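You operate a simulated robot arm through the tools that you are given. There is no shell and no other tool. Be economical: measure what you need, move in short steps, check, and stop when the job is done.

The job below is to be done with a simulated robot arm. You get a single attempt, and the scene is never put back.

Task
Fill the marked glass jar with lentils to 150 ML through the white funnel.
Fine: none spilt; carton back, funnel back in the short tumbler.
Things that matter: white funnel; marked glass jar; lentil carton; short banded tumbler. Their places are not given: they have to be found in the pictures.

It is judged by the outcome, as a careful person would: the job done as asked, and still so three seconds after it is handed in. It fails if anything else is knocked over, pushed out of place, dropped, spilled or broken.

Robot
A 6-joint arm with a two-finger parallel gripper, fixed in place. Base frame: the origin is at the foot of the arm, x ahead of it, y to its left, z up. Lengths are in mm, angles in degrees, forces in N, time in s.
With the tool pointing down near the work surface it reaches from about 420 to 860 mm from the base axis. Its first joint turns from -115.0 to 115.0 degrees. Payload 4.2 kg.
The tool frame sits at the grasp point between the pads (the TCP): z along the fingers, y along the line on which they close. The tips reach 23 mm beyond it. The gripper opens to 94 mm. The fingers are 38 mm wide and 10 mm thick; the gripper's body (54 by 96 mm) begins 39 mm behind the TCP.
Orientation is that of the tool frame in the base frame, as a unit quaternion [x, y, z, w]. With the fingers straight down and closing along the base's y, the tool's x points along the base's -x, its y along +y and its z along -z.

Tools
- The arm moves only by the tool send_rows. Its argument "deltas" is a list of rows, each a list of 7 numbers: the turn, a rotation vector about the tool's x, y, z in degrees, then the shift along the tool's x, y, z in mm, then the closure in counts, from 0 (fully open) to 255 (shut). In form: [[rx, ry, rz, dx, dy, dz, claw], ...]. A call has 1 to 12 rows; each row shifts and turns the commanded pose from where the row before left it, along the tool's axes as they then stand. Each row takes 0.2 s and may step no farther than 50 mm and 8.6 degrees from the row before; otherwise, or with a gripper value out of range, the whole call is refused. Where a pose cannot be reached the arm comes as near as it can. A force on the tool above 40 N (or 10 N above the force at the start of the call, whichever is more), or a blocked arm, ends the call early, and 0.2 s more pass. The fingers move at their own pace (about 108 mm/s each) and stop on an object; they squeeze with about 37 N. The grip force told is the motor's: it shows also when the fingers shut on nothing. Time passes only in rows, and 0.2 s behind the last, so rows that do not move let the fingers close. The reply holds the time, the measured pose of the TCP, the force on the tool along the base axes, the opening and the grip force, in the units named above and with some noise.
- Cameras (640 x 400 px; columns grow to the right, rows downward): "scene" is fixed at [49.4, 501.3, 1569.6]; the picture's right is [-0.34, -0.94, 0.00], its down [-0.55, 0.20, -0.81] and it looks along [0.76, -0.28, -0.58] (base axes); focal length 343 px, centre (320, 200). "wrist" rides on the gripper at [-39, 0, -44] in the tool frame; the picture's right is [0.00, -1.00, 0.00], its down [0.97, 0.00, -0.24] and it looks along [0.24, 0.00, 0.97] (tool axes); focal length 218 px, centre (320, 200).
- grab_frame(camera): a new picture of that camera. No time passes.
- move_column(by): slides the trunk up (or, below 0, down) by that many mm; the arm rides with it, the base frame stays. It gives what a move gives, with no picture.
- measure_at(camera, pixels): for up to 12 pixels [column, row] of the newest picture of that camera ("zoom" is the newest enlarged one), the place [x, y, z] in the base frame of the surface seen there, good to about 3 mm. No time passes.
- inspect(camera, box): a new picture of the part [left, top, right, bottom] of that camera's present view, enlarged. No time passes.
- hand_in(): hands the job in; it is judged then, once.

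Work in short steps. Measure before you move; look again where a grasp or a placing could have gone wrong, and mend it. You have 80 turns and 38 pictures in all, those below and enlarged ones among them. Open the gripper and draw the arm clear of the work before you hand the job in, unless the task says otherwise; then end with one line.

The tools are called by a JSON object that holds its "method" and its "body". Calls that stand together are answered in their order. send_rows: Moves the arm, as the interface text tells. Its arguments: {"type":"object","properties":{"deltas":{"type":"array","items":{"type":"array","items":{"type":"number"}}}},"required":["deltas"]} The other tools are called the same way: move_column (by) slides the trunk up or down; grab_frame (camera) takes a picture; measure_at (camera, pixels) gives the place of the surface under pixels of a picture; inspect (camera, box) takes an enlarged picture of a part of a camera's view; hand_in () hands the job in.

At the start:

```text
time: 0.0
tcp_pos: [377.5, 217.1, 1351.9]
tool_rot: [0.0, 1.0, 0.001, 0.001]
force: [-0.4, 0.5, 0.2]
finger_gap: 94.1
finger_force: 0.1
trunk travel left (down, up): [-900.0, 90.0]
```

scene: 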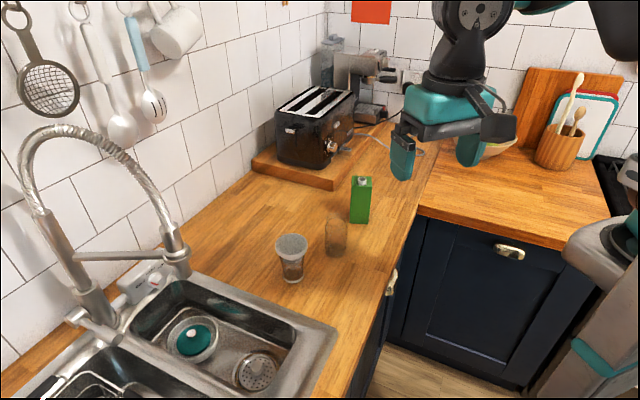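
wrist: 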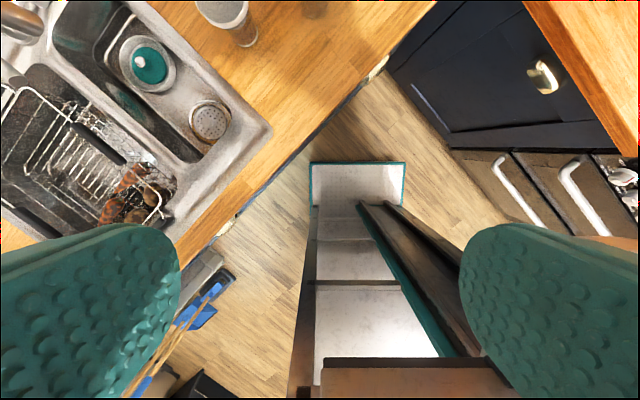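

The green carton is near (361,200), a funnel in a tumbler near (291,257) and a glass jar near (336,238). I zoom in on them.

{"method": "inspect", "body": {"camera": "scene", "box": [250, 160, 410, 300]}}

```text
2.86 times, centred on (330, 230) of scene
```

zoom: 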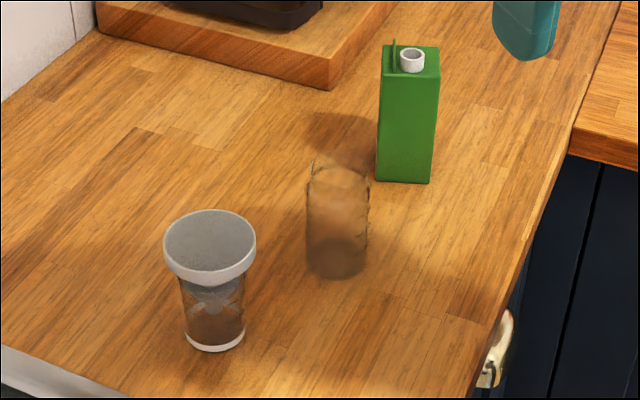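

The zoom shows carton, jar and funnel clearly; I measure points on each.

{"method": "measure_at", "body": {"camera": "zoom", "pixels": [[382, 47], [437, 48], [435, 77], [380, 73], [412, 54], [412, 68], [428, 183], [377, 179], [412, 62], [396, 45], [405, 130], [395, 72]]}}

{"method": "measure_at", "body": {"camera": "zoom", "pixels": [[210, 212], [210, 278], [166, 245], [254, 245], [210, 240], [212, 349], [335, 168], [335, 185], [336, 277], [308, 225], [368, 225], [214, 320]]}}

```text
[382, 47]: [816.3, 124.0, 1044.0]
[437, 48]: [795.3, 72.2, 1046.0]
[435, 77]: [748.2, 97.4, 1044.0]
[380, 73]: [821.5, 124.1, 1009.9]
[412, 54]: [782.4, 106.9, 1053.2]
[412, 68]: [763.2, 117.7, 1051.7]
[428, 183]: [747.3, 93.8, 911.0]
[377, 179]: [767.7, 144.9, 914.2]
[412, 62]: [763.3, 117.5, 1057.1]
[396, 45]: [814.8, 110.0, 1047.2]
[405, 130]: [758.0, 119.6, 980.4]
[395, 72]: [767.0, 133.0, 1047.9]
```

```text
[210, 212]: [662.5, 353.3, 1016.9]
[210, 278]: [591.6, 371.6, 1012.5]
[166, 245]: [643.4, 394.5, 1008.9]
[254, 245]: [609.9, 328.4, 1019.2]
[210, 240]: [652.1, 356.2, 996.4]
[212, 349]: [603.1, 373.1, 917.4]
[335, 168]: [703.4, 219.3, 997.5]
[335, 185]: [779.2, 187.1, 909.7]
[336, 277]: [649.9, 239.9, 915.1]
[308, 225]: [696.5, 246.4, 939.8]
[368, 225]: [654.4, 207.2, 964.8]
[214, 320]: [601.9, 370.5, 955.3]
```

Estimated: carton centre ≈(781,109), yawed about -22°, jar ≈(678,230), funnel rim centre ≈(627,362) at z≈1015. I fly the wrist camera over them for a better look.

{"method": "send_rows", "body": {"deltas": [[0, 0, 0, -44, 2, 17, 0], [0, 0, 0, -44, 2, 17, 0], [0, 0, 0, -44, 2, 17, 0], [0, 0, 0, -44, 2, 17, 0], [0, 0, 0, -44, 2, 17, 0], [0, 0, 0, -44, 2, 17, 0], [0, 0, 0, 0, 0, 0, 0]]}}

{"method": "grab_frame", "body": {"camera": "wrist"}}

```text
time: 1.6
tcp_pos: [641.0, 227.7, 1248.0]
tool_rot: [-0.001, 1.0, 0.0, 0.0]
force: [0.0, -1.3, 0.6]
finger_gap: 93.8
finger_force: 0.1
trunk travel left (down, up): [-900.0, 90.0]
```

```text
34 pictures are left
```

wrist: 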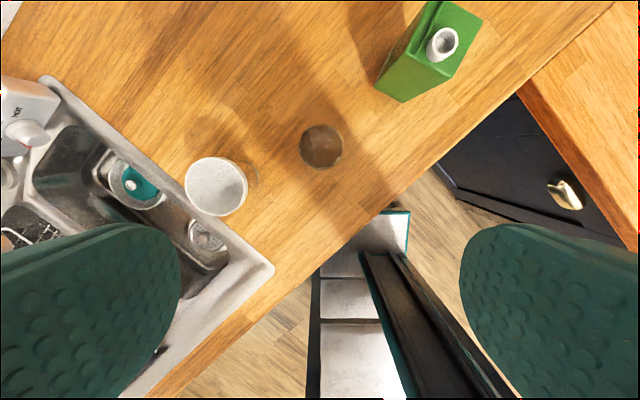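

The wrist view shows the carton with spout at (442,43), jar at (321,147) and funnel at (216,186). I zoom in.

{"method": "inspect", "body": {"camera": "wrist", "box": [170, 0, 490, 220]}}

{"method": "measure_at", "body": {"camera": "wrist", "pixels": [[442, 43], [434, 4], [480, 17], [450, 76], [404, 101], [378, 86], [457, 35], [186, 186], [247, 186], [216, 158], [216, 215], [321, 168]]}}

```text
1.82 times, centred on (330, 110) of wrist
```

zoom: 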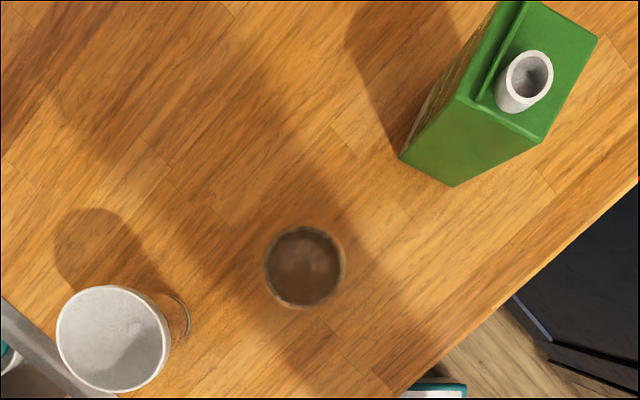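

```text
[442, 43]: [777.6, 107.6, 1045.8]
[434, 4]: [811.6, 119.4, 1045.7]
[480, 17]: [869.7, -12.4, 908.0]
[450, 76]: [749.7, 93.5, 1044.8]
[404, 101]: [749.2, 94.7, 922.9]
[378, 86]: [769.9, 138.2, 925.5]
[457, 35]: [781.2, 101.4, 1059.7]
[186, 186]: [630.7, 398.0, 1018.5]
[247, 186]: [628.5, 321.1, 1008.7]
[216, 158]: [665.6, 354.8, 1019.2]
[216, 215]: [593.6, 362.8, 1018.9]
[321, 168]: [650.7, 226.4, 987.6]
```

I measure the carton's top corners, the spout ring and the jar rim in the zoom.

{"method": "measure_at", "body": {"camera": "zoom", "pixels": [[462, 96], [536, 139], [592, 39], [532, 5], [511, 75], [549, 72], [528, 54], [525, 96], [305, 228], [267, 265], [343, 265], [305, 304]]}}

```text
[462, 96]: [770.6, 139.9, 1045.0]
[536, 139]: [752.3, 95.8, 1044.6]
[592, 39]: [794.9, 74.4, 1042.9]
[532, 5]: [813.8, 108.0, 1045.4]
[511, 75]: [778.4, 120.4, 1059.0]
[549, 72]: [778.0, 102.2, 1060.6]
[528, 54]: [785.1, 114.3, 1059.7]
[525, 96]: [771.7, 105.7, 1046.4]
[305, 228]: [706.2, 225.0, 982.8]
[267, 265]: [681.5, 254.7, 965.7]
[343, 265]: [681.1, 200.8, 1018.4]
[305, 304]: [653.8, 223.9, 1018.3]
```

I look at the jar closely from the fixed camera for its markings.

{"method": "inspect", "body": {"camera": "scene", "box": [312, 210, 360, 240]}}

```text
13.33 times, centred on (336, 225) of scene
```

zoom: 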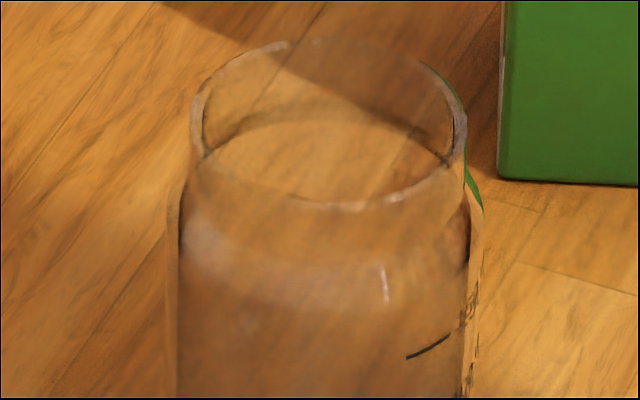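

There is a mark line at zoom (430,345) on the jar's right-front side. I view the lower part.

{"method": "inspect", "body": {"camera": "scene", "box": [308, 214, 372, 260]}}

{"method": "inspect", "body": {"camera": "scene", "box": [264, 228, 320, 290]}}

```text
8.70 times, centred on (340, 237) of scene
```

zoom: 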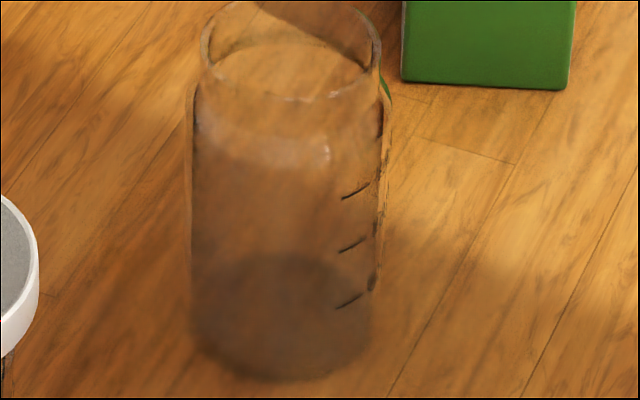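

```text
6.45 times, centred on (292, 259) of scene
```

zoom: 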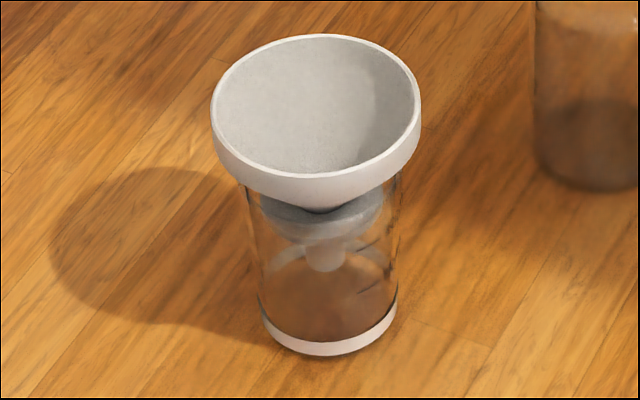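

The jar shows three tick marks. Before going to the funnel I check the faucet's whereabouts and try measuring the jar marks and tumbler.

{"method": "measure_at", "body": {"camera": "scene", "pixels": [[60, 140], [165, 200], [175, 250], [100, 300], [344.3, 235.9], [343.7, 241.9], [343.3, 248.5], [335, 256.5], [336, 210], [314, 262]]}}

{"method": "measure_at", "body": {"camera": "zoom", "pixels": [[325, 208], [325, 262], [250, 210], [405, 160], [315, 38], [315, 172], [320, 185], [320, 205], [213, 110], [419, 110], [325, 353], [410, 150]]}}

```text
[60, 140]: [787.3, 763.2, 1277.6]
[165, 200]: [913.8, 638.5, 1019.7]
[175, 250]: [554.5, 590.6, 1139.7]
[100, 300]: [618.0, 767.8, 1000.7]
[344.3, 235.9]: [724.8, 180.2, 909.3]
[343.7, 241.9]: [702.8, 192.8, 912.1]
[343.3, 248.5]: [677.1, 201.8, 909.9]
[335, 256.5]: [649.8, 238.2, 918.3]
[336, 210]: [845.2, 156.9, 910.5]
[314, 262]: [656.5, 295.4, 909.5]
```

```text
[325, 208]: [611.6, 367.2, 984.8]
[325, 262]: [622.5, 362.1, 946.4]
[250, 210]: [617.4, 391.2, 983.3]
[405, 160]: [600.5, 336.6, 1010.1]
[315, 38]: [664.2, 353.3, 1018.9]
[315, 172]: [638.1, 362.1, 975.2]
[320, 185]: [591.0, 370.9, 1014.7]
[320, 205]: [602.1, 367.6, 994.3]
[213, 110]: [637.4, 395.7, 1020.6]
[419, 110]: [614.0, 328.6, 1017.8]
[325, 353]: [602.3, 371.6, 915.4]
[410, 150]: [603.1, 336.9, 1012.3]
```

Funnel rim centre ≈(628.5,360.5), z≈1018, diameter ≈74; faucet is well away. I move above the funnel and descend partly.

{"method": "send_rows", "body": {"deltas": [[0, 0, 0, 3.1, 33.2, 29, 0], [0, 0, 0, 3.1, 33.2, 29, 0], [0, 0, 0, 3.1, 33.2, 29, 0], [0, 0, 0, 3.2, 33.2, 29, 0], [0, 0, 0, 0, 0, 40, 0], [0, 0, 0, 0, 0, 32, 0], [0, 0, 0, 0, 0, 0, 0]]}}

{"method": "grab_frame", "body": {"camera": "wrist"}}

```text
time: 3.2
tcp_pos: [630.5, 361.6, 1060.7]
tool_rot: [0.0, 1.0, -0.001, 0.0]
force: [-0.1, 0.0, 0.0]
finger_gap: 94.2
finger_force: 0.1
trunk travel left (down, up): [-900.0, 90.0]
```

```text
29 pictures are left
```

wrist: 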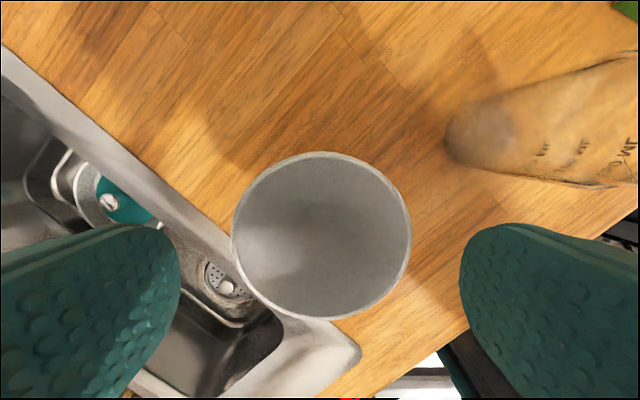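

The funnel is centred between the pads (cols 232–411). The jar's printed marks show at right around (600,160), so I zoom there too.

{"method": "inspect", "body": {"camera": "wrist", "box": [440, 50, 640, 200]}}

{"method": "measure_at", "body": {"camera": "wrist", "pixels": [[321, 154], [321, 316], [234, 235], [409, 235], [460, 130]]}}

```text
2.67 times, centred on (540, 125) of wrist
```

zoom: 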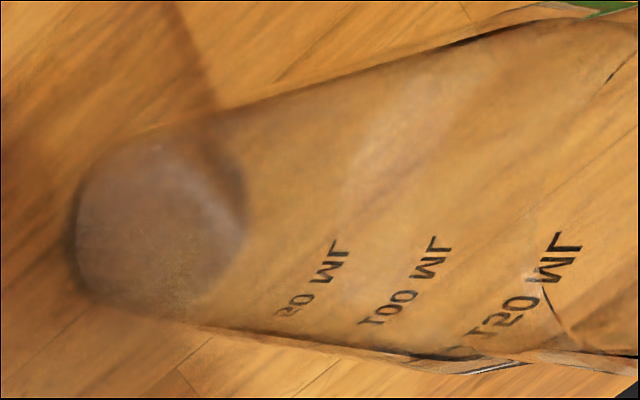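

```text
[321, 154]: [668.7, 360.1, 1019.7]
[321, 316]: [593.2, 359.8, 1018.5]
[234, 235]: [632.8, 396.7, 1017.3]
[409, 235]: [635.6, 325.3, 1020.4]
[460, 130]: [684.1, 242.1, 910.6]
```

Marks confirmed: 50/100/150 ML, top tick is 150. I descend to z≈1012 and close on the rim.

{"method": "send_rows", "body": {"deltas": [[0, 0, 0, 0, 0, 25, 0], [0, 0, 0, 0, 0, 23.5, 0], [0, 0, 0, 0, 0, 0, 0], [0, 0, 0, 0, 0, 0, 120], [0, 0, 0, 0, 0, 0, 120], [0, 0, 0, 0, 0, 0, 120]]}}

```text
time: 4.6
tcp_pos: [628.9, 360.9, 1011.3]
tool_rot: [0.0, 1.0, 0.001, 0.0]
force: [1.4, 0.5, -0.4]
finger_gap: 74.3
finger_force: 37.0
trunk travel left (down, up): [-900.0, 90.0]
```

Gripped at 74.3 mm. I lift slowly by 110 mm and look.

{"method": "send_rows", "body": {"deltas": [[0, 0, 0, 0, 0, -10, 120], [0, 0, 0, 0, 0, -20, 120], [0, 0, 0, 0, 0, -30, 120], [0, 0, 0, 0, 0, -35, 120], [0, 0, 0, 0, 0, -25, 120], [0, 0, 0, 0, 0, 0, 120]]}}

{"method": "inspect", "body": {"camera": "scene", "box": [240, 170, 380, 290]}}

```text
time: 6.0
tcp_pos: [629.8, 361.8, 1133.6]
tool_rot: [0.0, 1.0, -0.001, 0.001]
force: [0.1, -0.4, 0.8]
finger_gap: 49.8
finger_force: 0.0
trunk travel left (down, up): [-900.0, 90.0]
```

```text
3.33 times, centred on (310, 230) of scene
```

zoom: 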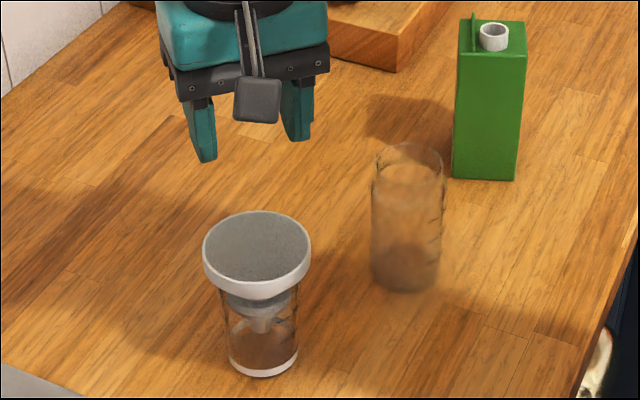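

The grip slipped off (gap 49.8) and the funnel remained in the tumbler. I look closely at whether anything shifted.

{"method": "inspect", "body": {"camera": "scene", "box": [264, 228, 320, 290]}}

{"method": "measure_at", "body": {"camera": "zoom", "pixels": [[315, 38], [315, 172], [213, 110], [419, 110], [320, 185], [325, 353]]}}

```text
6.45 times, centred on (292, 259) of scene
```

zoom: 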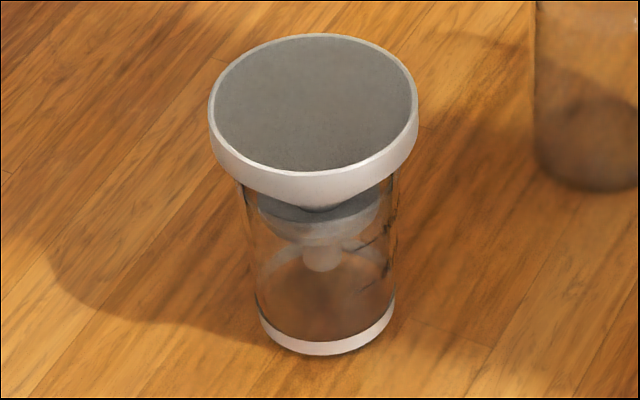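

```text
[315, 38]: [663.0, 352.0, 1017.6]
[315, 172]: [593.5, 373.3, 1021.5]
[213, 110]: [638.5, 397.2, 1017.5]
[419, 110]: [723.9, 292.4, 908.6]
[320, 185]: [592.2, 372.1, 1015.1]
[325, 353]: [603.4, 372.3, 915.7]
```

The funnel is only ~1–2 mm moved and upright. I retry: lower on the rim (z≈1006), full closure, settle longer, then a tiny test lift.

{"method": "send_rows", "body": {"deltas": [[0, 0, 0, 1, 1, 20, 0], [0, 0, 0, 0, 0, 40, 0], [0, 0, 0, 0, 0, 40, 0], [0, 0, 0, 0, 0, 27, 0], [0, 0, 0, 0, 0, 0, 0], [0, 0, 0, 0, 0, 0, 255], [0, 0, 0, 0, 0, 0, 255], [0, 0, 0, 0, 0, 0, 255], [0, 0, 0, 0, 0, 0, 255]]}}

{"method": "send_rows", "body": {"deltas": [[0, 0, 0, 0, 0, -3, 255], [0, 0, 0, 0, 0, -3, 255], [0, 0, 0, 0, 0, 0, 255]]}}

```text
time: 8.0
tcp_pos: [627.5, 362.2, 1005.1]
tool_rot: [0.0, 1.0, 0.0, 0.0]
force: [0.0, 0.2, 0.4]
finger_gap: 74.2
finger_force: 37.4
trunk travel left (down, up): [-900.0, 90.0]
```

```text
time: 8.8
tcp_pos: [627.5, 361.7, 1012.0]
tool_rot: [0.0, 1.0, 0.0, -0.001]
force: [0.3, 0.5, 0.1]
finger_gap: 74.3
finger_force: 36.9
trunk travel left (down, up): [-900.0, 90.0]
```

Gap is holding at 74.3 after 7 mm. I lift slowly further.

{"method": "send_rows", "body": {"deltas": [[0, 0, 0, 0, 0, -5, 255], [0, 0, 0, 0, 0, -5, 255], [0, 0, 0, 0, 0, -5, 255], [0, 0, 0, 0, 0, -5, 255], [0, 0, 0, 0, 0, 0, 255]]}}

{"method": "inspect", "body": {"camera": "scene", "box": [250, 190, 350, 290]}}

```text
time: 10.0
tcp_pos: [628.9, 362.7, 1031.8]
tool_rot: [0.0, 1.0, 0.0, 0.0]
force: [0.1, 0.4, -0.3]
finger_gap: 74.3
finger_force: 36.9
trunk travel left (down, up): [-900.0, 90.0]
```

```text
4.00 times, centred on (300, 240) of scene
```

zoom: 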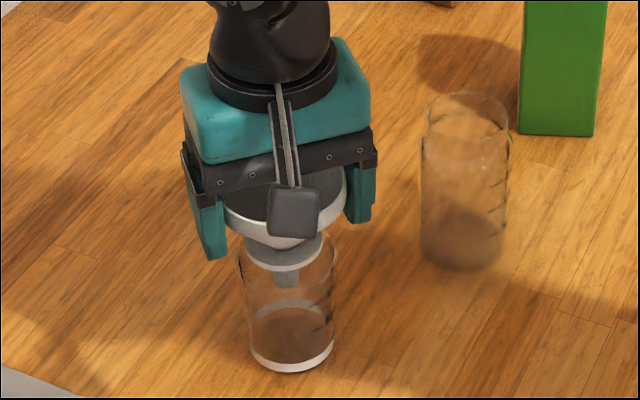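

The funnel is lifted cleanly and held at 74.3. I raise it well above the jar and carry it slowly over to jar centre ≈(681,226).

{"method": "send_rows", "body": {"deltas": [[0, 0, 0, 0, 0, -10, 255], [0, 0, 0, 0, 0, -15, 255], [0, 0, 0, 0, 0, -15, 255], [0, 0, 0, 0, 0, -20, 255], [0, 0, 0, 0, 0, -20, 255], [0, 0, 0, 0, 0, -15, 255], [0, 0, 0, -4, -10, 0, 255], [0, 0, 0, -6, -16, 0, 255], [0, 0, 0, -7, -18, 0, 255], [0, 0, 0, -7, -18, 0, 255], [0, 0, 0, -7, -18, 0, 255], [0, 0, 0, 0, 0, 0, 255]]}}

{"method": "send_rows", "body": {"deltas": [[0, 0, 0, -7, -18, 0, 255], [0, 0, 0, -7, -18, 0, 255], [0, 0, 0, -5, -14, 0, 255], [0, 0, 0, -2, -6, 0, 255], [0, 0, 0, 0, 0, 0, 255]]}}

{"method": "inspect", "body": {"camera": "scene", "box": [290, 160, 390, 260]}}

```text
time: 12.6
tcp_pos: [661.1, 280.8, 1125.9]
tool_rot: [0.0, 1.0, 0.0, 0.001]
force: [-0.3, -0.1, 0.0]
finger_gap: 74.3
finger_force: 36.9
trunk travel left (down, up): [-900.0, 90.0]
```

```text
time: 13.8
tcp_pos: [681.4, 227.0, 1126.7]
tool_rot: [0.001, 1.0, 0.001, 0.0]
force: [-0.4, -0.1, -1.2]
finger_gap: 74.5
finger_force: 36.7
trunk travel left (down, up): [-900.0, 90.0]
```

```text
4.00 times, centred on (340, 210) of scene
```

zoom: 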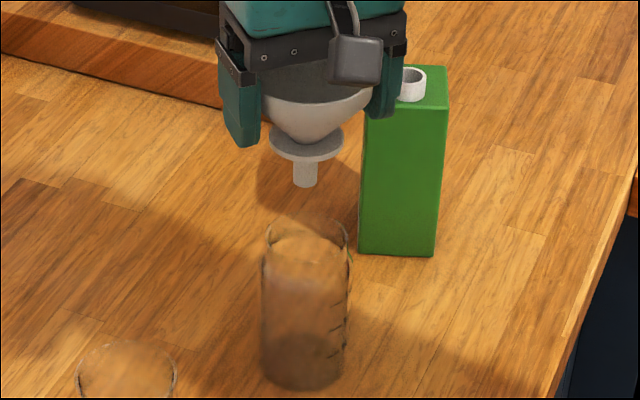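

Disc collar (zoom 269–343) is ~45 mm vs mouth ~49 mm, and by parallax the funnel needs ~2.5 mm to the picture's right. I shift and lower until the disc is just above the rim, then check.

{"method": "send_rows", "body": {"deltas": [[0, 0, 0, 0.9, -2.5, 0, 255], [0, 0, 0, 0, 0, 15, 255], [0, 0, 0, 0, 0, 20, 255], [0, 0, 0, 0, 0, 20, 255], [0, 0, 0, 0, 0, 11, 255], [0, 0, 0, 0, 0, 0, 255]]}}

{"method": "inspect", "body": {"camera": "scene", "box": [312, 195, 360, 235]}}

```text
time: 15.2
tcp_pos: [680.2, 224.8, 1060.7]
tool_rot: [0.0, 1.0, 0.0, 0.0]
force: [0.4, -0.3, -1.1]
finger_gap: 74.4
finger_force: 37.1
trunk travel left (down, up): [-900.0, 90.0]
```

```text
10.00 times, centred on (336, 215) of scene
```

zoom: 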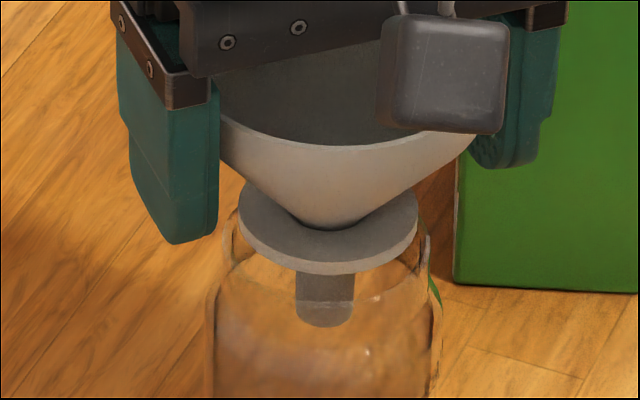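

Laterally aligned (disc 238–418, rim ~226–430). I measure disc and jar rim points to check depth.

{"method": "measure_at", "body": {"camera": "zoom", "pixels": [[328, 265], [243, 215], [413, 215], [328, 245], [328, 275], [327, 300], [327, 330], [227, 240], [429, 240], [322, 303], [270, 200], [388, 200]]}}

```text
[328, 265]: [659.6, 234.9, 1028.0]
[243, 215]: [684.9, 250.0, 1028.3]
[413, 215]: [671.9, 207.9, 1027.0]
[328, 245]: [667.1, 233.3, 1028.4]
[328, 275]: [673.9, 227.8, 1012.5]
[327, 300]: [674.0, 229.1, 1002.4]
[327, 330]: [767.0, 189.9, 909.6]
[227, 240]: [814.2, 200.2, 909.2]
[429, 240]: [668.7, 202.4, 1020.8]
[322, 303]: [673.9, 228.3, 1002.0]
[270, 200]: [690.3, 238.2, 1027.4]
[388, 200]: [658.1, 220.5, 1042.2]
```

Disc bottom centre projects consistently with the rim centre, so depth looks aligned too. I descend gently, watching force.

{"method": "send_rows", "body": {"deltas": [[0, 0, 0, 0, 0, 3, 255], [0, 0, 0, 0, 0, 3, 255], [0, 0, 0, 0, 0, 2, 255], [0, 0, 0, 0, 0, 2, 255], [0, 0, 0, 0, 0, 0, 255]]}}

{"method": "inspect", "body": {"camera": "scene", "box": [312, 195, 360, 235]}}

```text
time: 16.4
tcp_pos: [679.9, 224.8, 1053.0]
tool_rot: [-0.001, 1.0, 0.002, 0.003]
force: [-0.9, 2.2, 29.6]
finger_gap: 74.7
finger_force: 36.7
trunk travel left (down, up): [-900.0, 90.0]
```

```text
10.00 times, centred on (336, 215) of scene
```

zoom: 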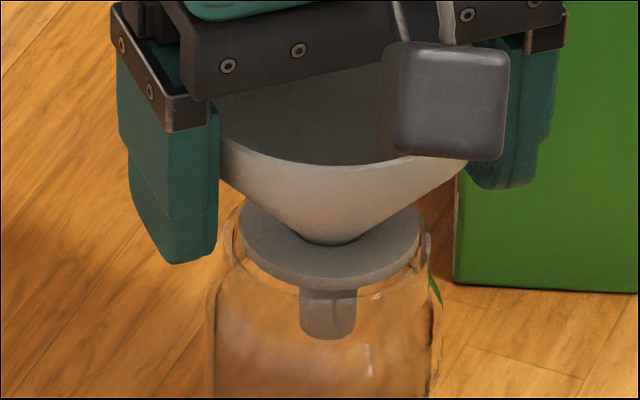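

Contact at TCP z≈1053 (30 N); the disc's front edge (y≈288) sits ~3 mm behind where a concentric one would be, so it may be catching the back rim. I lift 5 mm, shift 3 mm toward the camera, and lower again.

{"method": "send_rows", "body": {"deltas": [[0, 0, 0, 0, 0, -4, 255], [0, 0, 0, 0, 0, -4, 255], [0, 0, 0, 2.8, 1, 0, 255], [0, 0, 0, 0, 0, 3, 255], [0, 0, 0, 0, 0, 3, 255], [0, 0, 0, 0, 0, 1.5, 255], [0, 0, 0, 0, 0, 0, 255]]}}

{"method": "inspect", "body": {"camera": "scene", "box": [312, 195, 360, 235]}}

```text
time: 18.0
tcp_pos: [676.7, 224.2, 1053.1]
tool_rot: [0.001, 1.0, -0.001, 0.001]
force: [-0.7, -0.7, 13.8]
finger_gap: 74.1
finger_force: 36.5
trunk travel left (down, up): [-900.0, 90.0]
```

```text
10.00 times, centred on (336, 215) of scene
```

zoom: 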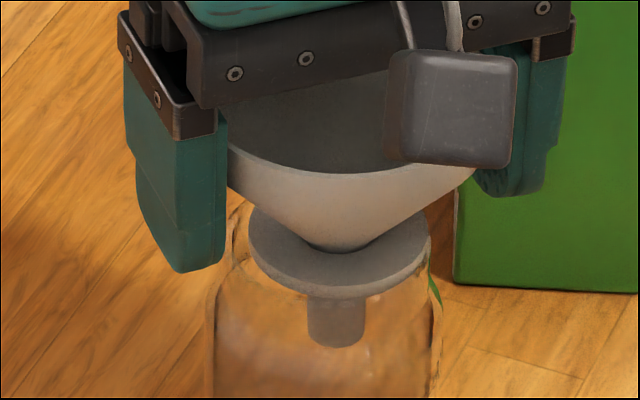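

Same contact height, so the disc seems to sit on the rim; now depth is right (front 297) but it's ~3 mm to the right (disc centre 339 vs jar 327). I lift, shift left 3 mm and lower gently.

{"method": "send_rows", "body": {"deltas": [[0, 0, 0, 0, 0, -4, 255], [0, 0, 0, -1, 2.8, -1, 255], [0, 0, 0, 0, 0, 0, 255], [0, 0, 0, 0, 0, 2.5, 255], [0, 0, 0, 0, 0, 2, 255], [0, 0, 0, 0, 0, 0, 255]]}}

{"method": "inspect", "body": {"camera": "scene", "box": [312, 195, 360, 235]}}

```text
time: 19.4
tcp_pos: [678.2, 227.9, 1053.5]
tool_rot: [0.0, 1.0, 0.0, 0.001]
force: [-1.2, -1.6, 12.7]
finger_gap: 74.3
finger_force: 36.9
trunk travel left (down, up): [-900.0, 90.0]
```

```text
10.00 times, centred on (336, 215) of scene
```

zoom: 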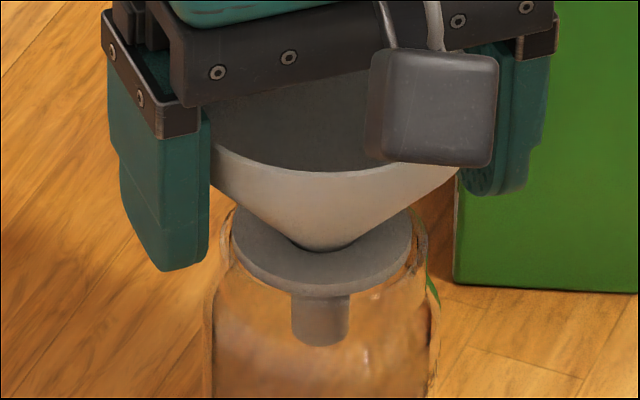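

Flange sits on the rim at z≈1053 repeatably. I correct 1.4 mm right, lower to light contact, and release slowly.

{"method": "send_rows", "body": {"deltas": [[0, 0, 0, 0, 0, -3, 255], [0, 0, 0, 0.5, -1.4, 0, 255], [0, 0, 0, 0, 0, 0, 255], [0, 0, 0, 0, 0, 1.5, 255], [0, 0, 0, 0, 0, 1.2, 255], [0, 0, 0, 0, 0, 0, 255]]}}

```text
time: 20.8
tcp_pos: [676.8, 225.7, 1054.2]
tool_rot: [0.001, 1.0, 0.0, 0.001]
force: [-1.0, -0.2, 6.7]
finger_gap: 74.3
finger_force: 36.7
trunk travel left (down, up): [-900.0, 90.0]
```

Light contact (6.7 N). I open and rise straight up.

{"method": "send_rows", "body": {"deltas": [[0, 0, 0, 0, 0, 0, 40], [0, 0, 0, 0, 0, 0, 0], [0, 0, 0, 0, 0, 0, 0], [0, 0, 0, 0, 0, -10, 0], [0, 0, 0, 0, 0, -30, 0], [0, 0, 0, 0, 0, -40, 0], [0, 0, 0, 0, 0, -40, 0], [0, 0, 0, 0, 0, 0, 0]]}}

{"method": "inspect", "body": {"camera": "scene", "box": [306, 170, 396, 260]}}

```text
time: 22.6
tcp_pos: [678.6, 224.3, 1174.0]
tool_rot: [-0.001, 1.0, 0.0, -0.001]
force: [-0.2, -1.3, -0.4]
finger_gap: 94.1
finger_force: 0.1
trunk travel left (down, up): [-900.0, 90.0]
```

```text
4.44 times, centred on (351, 215) of scene
```

zoom: 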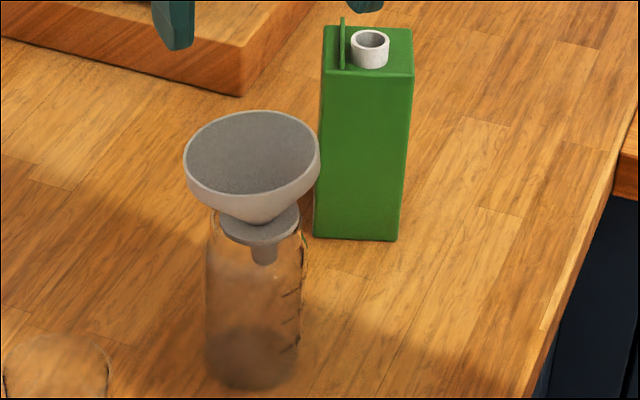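

Funnel stands level on the jar. Next I move the arm to the right of the carton at height, starting to turn the tool so it can grasp the carton horizontally from the right.

{"method": "measure_at", "body": {"camera": "zoom", "pixels": [[252, 113], [252, 190], [187, 155], [319, 155], [263, 245], [230, 222]]}}

{"method": "measure_at", "body": {"camera": "scene", "pixels": [[558, 150], [535, 160], [495, 140], [420, 150], [470, 230], [560, 235]]}}

{"method": "send_rows", "body": {"deltas": [[0, 0, 0, -11.4, -45.4, -5.2, 0], [0, 0, 0, -11.4, -45.4, -5.2, 0], [0, 0, 0, -11.4, -45.4, -5.2, 0], [0, 0, 0, -11.4, -45.4, -5.2, 0], [0, 0, 0, -11.4, -45.4, -5.2, 0], [0, 0, -8.3, 0, 0, 0, 0], [0, 0, -8.3, 0, 0, 0, 0], [0, 0, -8.3, 0, 0, 0, 0], [0, 0, -8.3, 0, 0, 0, 0], [0, 0, 0, 0, 0, 0, 0]]}}

```text
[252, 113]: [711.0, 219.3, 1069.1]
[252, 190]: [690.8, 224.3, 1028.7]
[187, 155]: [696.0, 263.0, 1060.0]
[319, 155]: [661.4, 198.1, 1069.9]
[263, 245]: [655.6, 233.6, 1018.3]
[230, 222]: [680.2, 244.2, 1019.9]
```

```text
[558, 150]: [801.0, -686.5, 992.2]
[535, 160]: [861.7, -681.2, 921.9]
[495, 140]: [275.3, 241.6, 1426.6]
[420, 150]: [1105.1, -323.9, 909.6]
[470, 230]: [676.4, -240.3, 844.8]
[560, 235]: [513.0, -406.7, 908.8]
```

```text
time: 24.8
tcp_pos: [734.5, -0.7, 1198.5]
tool_rot: [-0.287, 0.958, 0.0, 0.0]
force: [0.0, 0.6, 0.3]
finger_gap: 94.0
finger_force: 0.1
trunk travel left (down, up): [-900.0, 90.0]
```

Turning works. I finish the yaw and pitch toward horizontal.

{"method": "send_rows", "body": {"deltas": [[0, 0, -8.3, 0, 0, 0, 0], [0, 0, -8.3, 0, 0, 0, 0], [0, 0, -8.3, 0, 0, 0, 0], [0, 0, -8.3, 0, 0, 0, 0], [0, -8.2, 0, 0, 0, 0, 0], [0, -8.2, 0, 0, 0, 0, 0], [0, -8.2, 0, 0, 0, 0, 0], [0, -8.2, 0, 0, 0, 0, 0], [0, -8.2, 0, 0, 0, 0, 0], [0, -8.2, 0, 0, 0, 0, 0], [0, 0, 0, 0, 0, 0, 0]]}}

{"method": "send_rows", "body": {"deltas": [[0, -8.2, 0, 0, 0, 0, 0], [0, -8.2, 0, 0, 0, 0, 0], [0, -8.2, 0, 0, 0, 0, 0], [0, -8.2, 0, 0, 0, 0, 0], [0, -8, 0, 0, 0, 0, 0], [0, 0, 0, 0, 0, 0, 0]]}}

{"method": "grab_frame", "body": {"camera": "wrist"}}

```text
time: 27.2
tcp_pos: [734.9, -0.3, 1198.4]
tool_rot: [-0.498, 0.76, 0.229, 0.348]
force: [0.2, -0.6, -0.1]
finger_gap: 94.0
finger_force: 0.1
trunk travel left (down, up): [-900.0, 90.0]
```

```text
time: 28.6
tcp_pos: [737.3, 3.2, 1199.4]
tool_rot: [-0.401, 0.615, 0.37, 0.568]
force: [-0.4, 0.8, -0.4]
finger_gap: 93.8
finger_force: 0.0
out of reach, approached as far as the arm can: row 5
trunk travel left (down, up): [-900.0, 90.0]
```

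```text
18 pictures are left
```

wrist: 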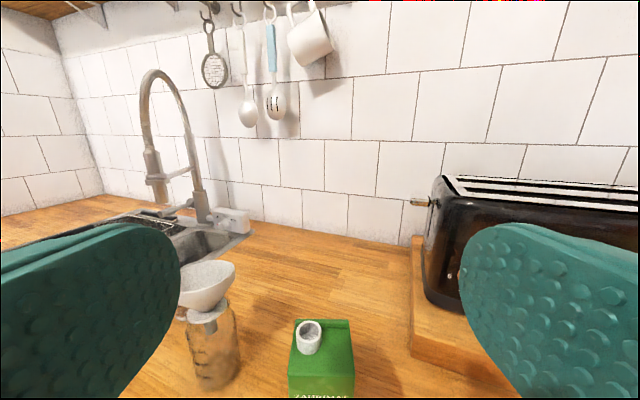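

The tool is nearly horizontal with the carton centred (col ≈321). Before grasping, I test in free space that the roll range for pouring (negative about tool z) is available, and measure the toaster for clearance.

{"method": "measure_at", "body": {"camera": "wrist", "pixels": [[440, 290], [432, 200], [412, 300], [412, 350], [308, 335], [321, 322], [295, 322], [350, 322], [290, 372], [353, 372], [322, 385], [205, 275]]}}

{"method": "send_rows", "body": {"deltas": [[0, 0, -8.5, 0, 0, 0, 0], [0, 0, -8.5, 0, 0, 0, 0], [0, 0, -8.5, 0, 0, 0, 0], [0, 0, -8.5, 0, 0, 0, 0], [0, 0, -8.5, 0, 0, 0, 0], [0, 0, -8.5, 0, 0, 0, 0], [0, 0, -8.5, 0, 0, 0, 0], [0, 0, -8.5, 0, 0, 0, 0], [0, 0, -8.5, 0, 0, 0, 0], [0, 0, -8.5, 0, 0, 0, 0], [0, 0, -8.5, 0, 0, 0, 0], [0, 0, -8.5, 0, 0, 0, 0]]}}

{"method": "send_rows", "body": {"deltas": [[0, 0, -8.5, 0, 0, 0, 0], [0, 0, -8.5, 0, 0, 0, 0], [0, 0, -8.5, 0, 0, 0, 0], [0, 0, -8.5, 0, 0, 0, 0], [0, 0, 0, 0, 0, 0, 0]]}}

```text
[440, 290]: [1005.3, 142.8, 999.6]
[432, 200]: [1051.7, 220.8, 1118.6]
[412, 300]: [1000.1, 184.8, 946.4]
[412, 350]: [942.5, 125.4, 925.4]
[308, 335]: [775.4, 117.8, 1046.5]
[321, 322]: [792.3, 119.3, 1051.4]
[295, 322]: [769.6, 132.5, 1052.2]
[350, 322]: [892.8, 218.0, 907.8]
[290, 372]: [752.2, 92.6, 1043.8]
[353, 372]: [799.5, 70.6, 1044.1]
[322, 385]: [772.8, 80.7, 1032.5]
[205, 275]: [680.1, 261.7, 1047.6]
```

```text
time: 31.2
tcp_pos: [743.4, 2.4, 1202.2]
tool_rot: [0.731, -0.075, 0.207, -0.646]
force: [-0.8, 0.4, 0.1]
finger_gap: 93.9
finger_force: 0.0
out of reach, approached as far as the arm can: row 12
trunk travel left (down, up): [-900.0, 90.0]
```

```text
time: 32.4
tcp_pos: [865.4, -12.2, 1237.8]
tool_rot: [0.722, 0.142, 0.385, -0.557]
force: [0.1, 0.5, 0.5]
finger_gap: 94.0
finger_force: 0.0
out of reach, approached as far as the arm can: row 1, 2, 3, 4
trunk travel left (down, up): [-900.0, 90.0]
```

Roll limit hit near -100°, so pouring must be in the positive roll (tipping away from the robot), which should have ample range. I undo the roll and ease the pitch by 6°.

{"method": "send_rows", "body": {"deltas": [[0, 0, 8.5, 0, 0, 0, 0], [0, 0, 8.5, 0, 0, 0, 0], [0, 0, 8.5, 0, 0, 0, 0], [0, 0, 8.5, 0, 0, 0, 0], [0, 0, 8.5, 0, 0, 0, 0], [0, 0, 8.5, 0, 0, 0, 0], [0, 0, 8.5, 0, 0, 0, 0], [0, 0, 8.5, 0, 0, 0, 0], [0, 0, 8.5, 0, 0, 0, 0], [0, 0, 8.5, 0, 0, 0, 0], [0, 0, 8.5, 0, 0, 0, 0], [0, 0, 8.5, 0, 0, 0, 0]]}}

{"method": "send_rows", "body": {"deltas": [[0, 0, 8.5, 0, 0, 0, 0], [0, 0, 8.5, 0, 0, 0, 0], [0, 0, 8.5, 0, 0, 0, 0], [0, 0, 8.5, 0, 0, 0, 0], [0, 6, 0, 0, 0, 0, 0], [0, 0, 0, 0, 0, 0, 0]]}}

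```text
time: 35.0
tcp_pos: [864.3, -11.5, 1237.9]
tool_rot: [-0.564, 0.472, 0.188, 0.651]
force: [0.2, -0.7, 0.6]
finger_gap: 94.1
finger_force: 0.0
trunk travel left (down, up): [-900.0, 90.0]
```

```text
time: 36.4
tcp_pos: [864.9, -11.1, 1237.2]
tool_rot: [-0.421, 0.645, 0.35, 0.534]
force: [0.9, 0.2, 0.2]
finger_gap: 93.9
finger_force: 0.1
trunk travel left (down, up): [-900.0, 90.0]
```

Pose recovered (tool 10.7° below horizontal). I now dry-run the pour pose empty: move over near (618,252) at height, then roll positive.

{"method": "send_rows", "body": {"deltas": [[0, 0, 0, -2.6, 41.5, 17.6, 0], [0, 0, 0, -2.6, 41.5, 17.6, 0], [0, 0, 0, -2.6, 41.5, 17.6, 0], [0, 0, 0, -2.6, 41.5, 17.6, 0], [0, 0, 0, -2.6, 41.5, 17.6, 0], [0, 0, 0, -2.6, 41.5, 17.6, 0], [0, 0, 0, -2.6, 41.5, 17.6, 0], [0, 0, 0, -2.6, 41.5, 17.6, 0], [0, -5, 0, 0, 0, 0, 0], [0, 0, 0, 0, 0, 0, 0]]}}

{"method": "send_rows", "body": {"deltas": [[0, 0, 8.5, 0, 0, 0, 0], [0, 0, 8.5, 0, 0, 0, 0], [0, 0, 8.5, 0, 0, 0, 0], [0, 0, 8.5, 0, 0, 0, 0], [0, 0, 8.5, 0, 0, 0, 0], [0, 0, 8.5, 0, 0, 0, 0], [0, 0, 8.5, 0, 0, 0, 0], [0, 0, 8.5, 0, 0, 0, 0], [0, 0, 8.5, 0, 0, 0, 0], [0, 0, 8.5, 0, 0, 0, 0], [0, 0, 8.5, 0, 0, 0, 0], [0, 0, 8.5, 0, 0, 0, 0]]}}

{"method": "send_rows", "body": {"deltas": [[0, 0, 8.5, 0, 0, 0, 0], [0, 0, 8.5, 0, 0, 0, 0], [0, 0, 8.5, 0, 0, 0, 0], [0, 0, 0, 0, 0, 0, 0]]}}

```text
time: 38.6
tcp_pos: [618.5, 252.1, 1230.6]
tool_rot: [-0.404, 0.621, 0.367, 0.563]
force: [-0.3, 0.0, 0.0]
finger_gap: 93.9
finger_force: 0.0
trunk travel left (down, up): [-900.0, 90.0]
```

```text
time: 41.2
tcp_pos: [618.3, 251.3, 1232.4]
tool_rot: [0.228, 0.705, 0.668, 0.067]
force: [0.1, -0.6, -0.6]
finger_gap: 93.8
finger_force: 0.1
trunk travel left (down, up): [-900.0, 90.0]
```

```text
time: 42.2
tcp_pos: [617.5, 252.3, 1232.5]
tool_rot: [0.379, 0.638, 0.666, -0.081]
force: [0.5, -0.7, -0.1]
finger_gap: 93.9
finger_force: 0.1
trunk travel left (down, up): [-900.0, 90.0]
```

Full +127° roll works here. I undo it and move to the pre-grasp column right of the carton.

{"method": "send_rows", "body": {"deltas": [[0, 0, -8.5, 0, 0, 0, 0], [0, 0, -8.5, 0, 0, 0, 0], [0, 0, -8.5, 0, 0, 0, 0], [0, 0, -8.5, 0, 0, 0, 0], [0, 0, -8.5, 0, 0, 0, 0], [0, 0, -8.5, 0, 0, 0, 0], [0, 0, -8.5, 0, 0, 0, 0], [0, 0, -8.5, 0, 0, 0, 0], [0, 0, -8.5, 0, 0, 0, 0], [0, 0, -8.5, 0, 0, 0, 0], [0, 0, -8.5, 0, 0, 0, 0], [0, 0, -8.5, 0, 0, 0, 0]]}}

{"method": "send_rows", "body": {"deltas": [[0, 0, -8.5, 0, 0, 0, 0], [0, 0, -8.5, 0, 0, 0, 0], [0, 0, -8.5, 0, 0, 0, 0], [0, 0, 0, 2.7, -30, -27.8, 0], [0, 0, 0, 2.7, -30, -27.8, 0], [0, 0, 0, 2.7, -30, -27.8, 0], [0, 0, 0, 2.7, -30, -27.8, 0], [0, 0, 0, 2.7, -30, -27.8, 0], [0, 0, 0, 2.7, -30, -27.8, 0], [0, 0, 0, 2.7, -30, -27.8, 0], [0, 0, 0, 0, 0, 0, 0]]}}

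{"method": "move_column", "body": {"by": -235}}

{"method": "grab_frame", "body": {"camera": "wrist"}}

```text
time: 44.8
tcp_pos: [619.9, 252.6, 1233.5]
tool_rot: [-0.259, 0.695, 0.48, 0.469]
force: [-0.2, -0.4, -0.1]
finger_gap: 94.2
finger_force: 0.0
trunk travel left (down, up): [-900.0, 90.0]
```

```text
time: 47.2
tcp_pos: [734.1, -10.1, 1231.6]
tool_rot: [-0.406, 0.62, 0.367, 0.562]
force: [0.7, -0.2, 0.8]
finger_gap: 94.1
finger_force: 0.1
trunk travel left (down, up): [-900.0, 90.0]
```

```text
time: 49.7
tcp_pos: [734.3, -9.3, 996.8]
tool_rot: [-0.406, 0.621, 0.367, 0.561]
force: [-0.2, -0.8, -0.3]
finger_gap: 93.9
finger_force: 0.0
trunk travel left (down, up): [-665.0, 325.0]
```

```text
17 pictures are left
```

wrist: 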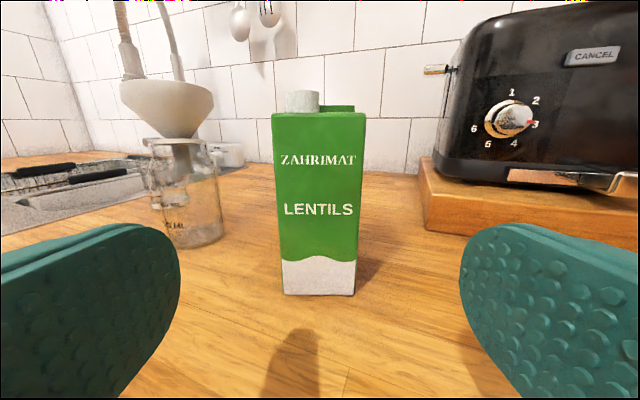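

The carton is frontal and centred (cols 272–366, mid 319). I advance 125 mm and close.

{"method": "send_rows", "body": {"deltas": [[0, 0, 0, 0, 1, 35, 0], [0, 0, 0, 0, 0, 35, 0], [0, 0, 0, 0, 0, 30, 0], [0, 0, 0, 0, 0, 15, 0], [0, 0, 0, 0, 0, 10, 0], [0, 0, 0, 0, 0, 0, 0]]}}

{"method": "send_rows", "body": {"deltas": [[0, 0, 0, 0, 0, 0, 80], [0, 0, 0, 0, 0, 0, 255], [0, 0, 0, 0, 0, 0, 255], [0, 0, 0, 0, 0, 0, 255], [0, 0, 0, 0, 0, 0, 255]]}}

```text
time: 50.2
tcp_pos: [752.3, 30.1, 991.9]
tool_rot: [-0.403, 0.626, 0.366, 0.559]
force: [-11.1, -15.7, 9.8]
finger_gap: 93.9
finger_force: 0.1
trunk travel left (down, up): [-665.0, 325.0]
stopped in row 2: the force on the tool passed its limit (the readings are from after the stop); the commanded pose is now the measured one
```

```text
time: 51.4
tcp_pos: [751.4, 29.9, 991.6]
tool_rot: [-0.403, 0.625, 0.366, 0.559]
force: [-18.4, -33.5, 12.7]
finger_gap: 0.2
finger_force: 37.0
trunk travel left (down, up): [-665.0, 325.0]
```

Something blocked the arm ~30 mm in, and the fingers shut on nothing in front of the carton. I back off and look at the whole scene.

{"method": "send_rows", "body": {"deltas": [[0, 0, 0, 0, 0, -10, 0], [0, 0, 0, 0, 0, -20, 0], [0, 0, 0, 0, 0, 0, 0]]}}

{"method": "grab_frame", "body": {"camera": "scene"}}

```text
time: 52.2
tcp_pos: [740.5, 3.6, 995.2]
tool_rot: [-0.403, 0.625, 0.367, 0.559]
force: [-0.4, 0.4, 0.5]
finger_gap: 94.3
finger_force: 0.0
trunk travel left (down, up): [-665.0, 325.0]
```

```text
16 pictures are left
```

scene: 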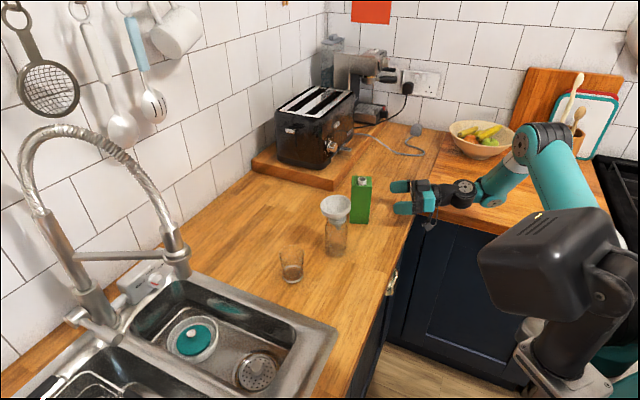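

The scene is intact; the forearm looks low over the right counter near (490,195) by the fruit bowl. I zoom there.

{"method": "inspect", "body": {"camera": "scene", "box": [380, 100, 600, 240]}}

{"method": "measure_at", "body": {"camera": "scene", "pixels": [[425, 224], [462, 188], [487, 195], [505, 170], [540, 145], [482, 150], [448, 205], [425, 210], [480, 130], [500, 150]]}}

```text
2.86 times, centred on (490, 170) of scene
```

zoom: 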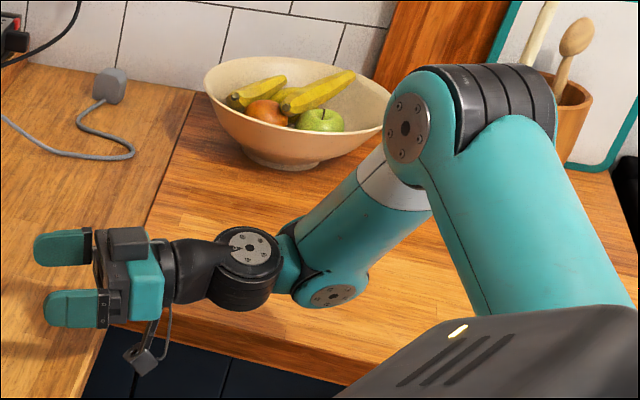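

```text
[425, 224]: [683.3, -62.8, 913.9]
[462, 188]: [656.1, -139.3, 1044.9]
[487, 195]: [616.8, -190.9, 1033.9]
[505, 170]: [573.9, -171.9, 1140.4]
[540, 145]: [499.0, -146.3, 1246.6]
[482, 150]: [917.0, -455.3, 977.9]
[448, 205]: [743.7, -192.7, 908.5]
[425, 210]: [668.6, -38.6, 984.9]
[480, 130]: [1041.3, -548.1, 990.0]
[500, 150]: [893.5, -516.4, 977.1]
```

A block on the gripper's underside (≈80 mm below the tool) hit the counter edge. I raise the column 28 mm so it clears, grasping the carton higher (~z 1012), and advance gently again.

{"method": "move_column", "body": {"by": 28}}

{"method": "send_rows", "body": {"deltas": [[0, 0, 0, 0, 1.5, 25, 0], [0, 0, 0, 0, 0, 25, 0], [0, 0, 0, 0, 0, 25, 0], [0, 0, 0, 0, 0, 20, 0], [0, 0, 0, 0, 0, 15, 0], [0, 0, 0, 0, 0, 0, 0]]}}

```text
time: 52.9
tcp_pos: [740.9, 4.6, 1022.4]
tool_rot: [-0.404, 0.624, 0.367, 0.559]
force: [0.5, 0.0, -0.8]
finger_gap: 94.0
finger_force: 0.0
trunk travel left (down, up): [-693.0, 297.0]
```

```text
time: 54.0
tcp_pos: [778.2, 87.6, 1017.4]
tool_rot: [-0.403, 0.622, 0.365, 0.563]
force: [-1.4, -3.8, 14.3]
finger_gap: 93.8
finger_force: 0.2
trunk travel left (down, up): [-693.0, 297.0]
stopped in row 5: the force on the tool passed its limit (the readings are from after the stop); the commanded pose is now the measured one
```

Upward force of 14 N: the block just touched the counter. I raise 10 mm more and check the force is gone.

{"method": "move_column", "body": {"by": 10}}

{"method": "grab_frame", "body": {"camera": "wrist"}}

{"method": "inspect", "body": {"camera": "scene", "box": [320, 150, 480, 250]}}

```text
time: 54.5
tcp_pos: [778.5, 90.2, 1026.4]
tool_rot: [-0.403, 0.625, 0.364, 0.561]
force: [-0.6, 0.2, -1.3]
finger_gap: 93.9
finger_force: 0.1
trunk travel left (down, up): [-703.0, 287.0]
```

```text
14 pictures are left
```

wrist: 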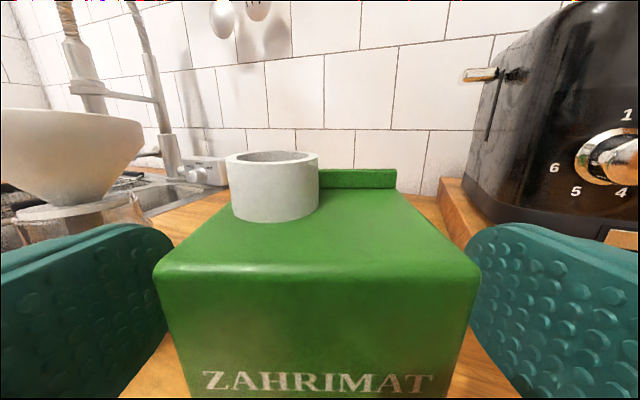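

```text
4.00 times, centred on (400, 200) of scene
```

zoom: 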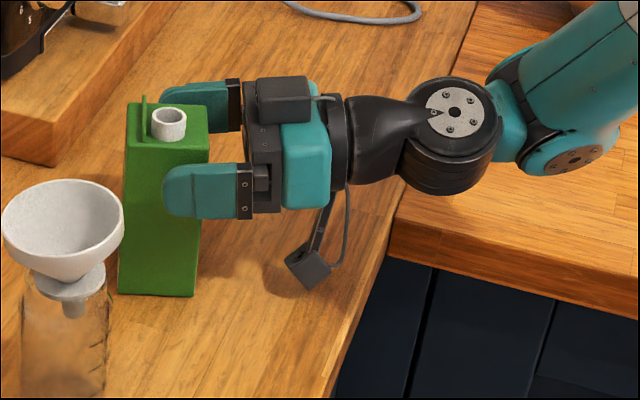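

Clear of contact, carton centred between the fingers (mid col ≈317). I advance 16 mm and then close.

{"method": "send_rows", "body": {"deltas": [[0, 0, 0, 0, 0.5, 8, 0], [0, 0, 0, 0, 0, 8, 0], [0, 0, 0, 0, 0, 0, 0]]}}

```text
time: 55.3
tcp_pos: [782.9, 104.1, 1023.7]
tool_rot: [-0.404, 0.623, 0.366, 0.561]
force: [0.6, 0.0, 0.7]
finger_gap: 94.1
finger_force: 0.1
trunk travel left (down, up): [-703.0, 287.0]
```

At the carton with no contact force. I close the gripper.

{"method": "send_rows", "body": {"deltas": [[0, 0, 0, 0, 0, 0, 60], [0, 0, 0, 0, 0, 0, 110], [0, 0, 0, 0, 0, 0, 255], [0, 0, 0, 0, 0, 0, 255], [0, 0, 0, 0, 0, 0, 255]]}}

```text
time: 56.5
tcp_pos: [782.2, 104.4, 1023.5]
tool_rot: [-0.404, 0.623, 0.365, 0.561]
force: [0.6, 0.0, 1.0]
finger_gap: 57.7
finger_force: 37.2
trunk travel left (down, up): [-703.0, 287.0]
```

Gripped at 57.7 mm. I lift with the column slowly by 40 mm and check.

{"method": "send_rows", "body": {"deltas": [[0, 0, 0, -3, 0, 0, 255], [0, 0, 0, -5, 0, 0, 255], [0, 0, 0, -8, 0, 0, 255], [0, 0, 0, -10, 0, 0, 255], [0, 0, 0, 0, 0, 0, 255], [0, 0, 0, 0, 0, 0, 255]]}}

{"method": "inspect", "body": {"camera": "scene", "box": [320, 150, 480, 250]}}

```text
time: 57.9
tcp_pos: [784.5, 106.6, 1050.1]
tool_rot: [-0.404, 0.623, 0.366, 0.561]
force: [0.1, 0.1, -2.4]
finger_gap: 57.9
finger_force: 37.0
trunk travel left (down, up): [-703.0, 287.0]
```

```text
4.00 times, centred on (400, 200) of scene
```

zoom: 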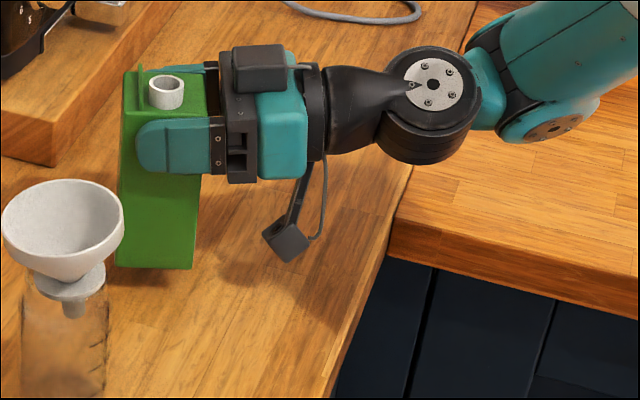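

Carton lifted, weighing ≈2.5–3 N. I raise the column so its bottom clears the funnel, then cross to the robot side of the funnel.

{"method": "move_column", "body": {"by": 155}}

{"method": "send_rows", "body": {"deltas": [[0, 0, 0, -0.3, 10, 3, 255], [0, 0, 0, -0.6, 20, 5.8, 255], [0, 0, 0, -0.6, 25, 7, 255], [0, 0, 0, -0.6, 25, 7, 255], [0, 0, 0, -0.6, 25, 7, 255], [0, 0, 0, -0.6, 25, 7, 255], [0, 0, 0, -0.6, 25, 7, 255], [0, 0, 0, -0.6, 25, 7, 255], [0, 0, 0, -0.6, 25, 7, 255], [0, 0, 0, -0.6, 15, 5, 255], [0, 0, 0, -0.3, 10, 3, 255], [0, 0, 0, 0, 0, 0, 255]]}}

```text
time: 59.7
tcp_pos: [785.1, 105.7, 1204.7]
tool_rot: [-0.404, 0.623, 0.366, 0.561]
force: [0.4, 0.0, -2.1]
finger_gap: 57.6
finger_force: 37.4
trunk travel left (down, up): [-858.0, 132.0]
```

```text
time: 62.3
tcp_pos: [602.6, 262.9, 1204.3]
tool_rot: [-0.404, 0.623, 0.366, 0.561]
force: [-0.2, 0.7, -2.2]
finger_gap: 57.9
finger_force: 37.2
trunk travel left (down, up): [-858.0, 132.0]
```

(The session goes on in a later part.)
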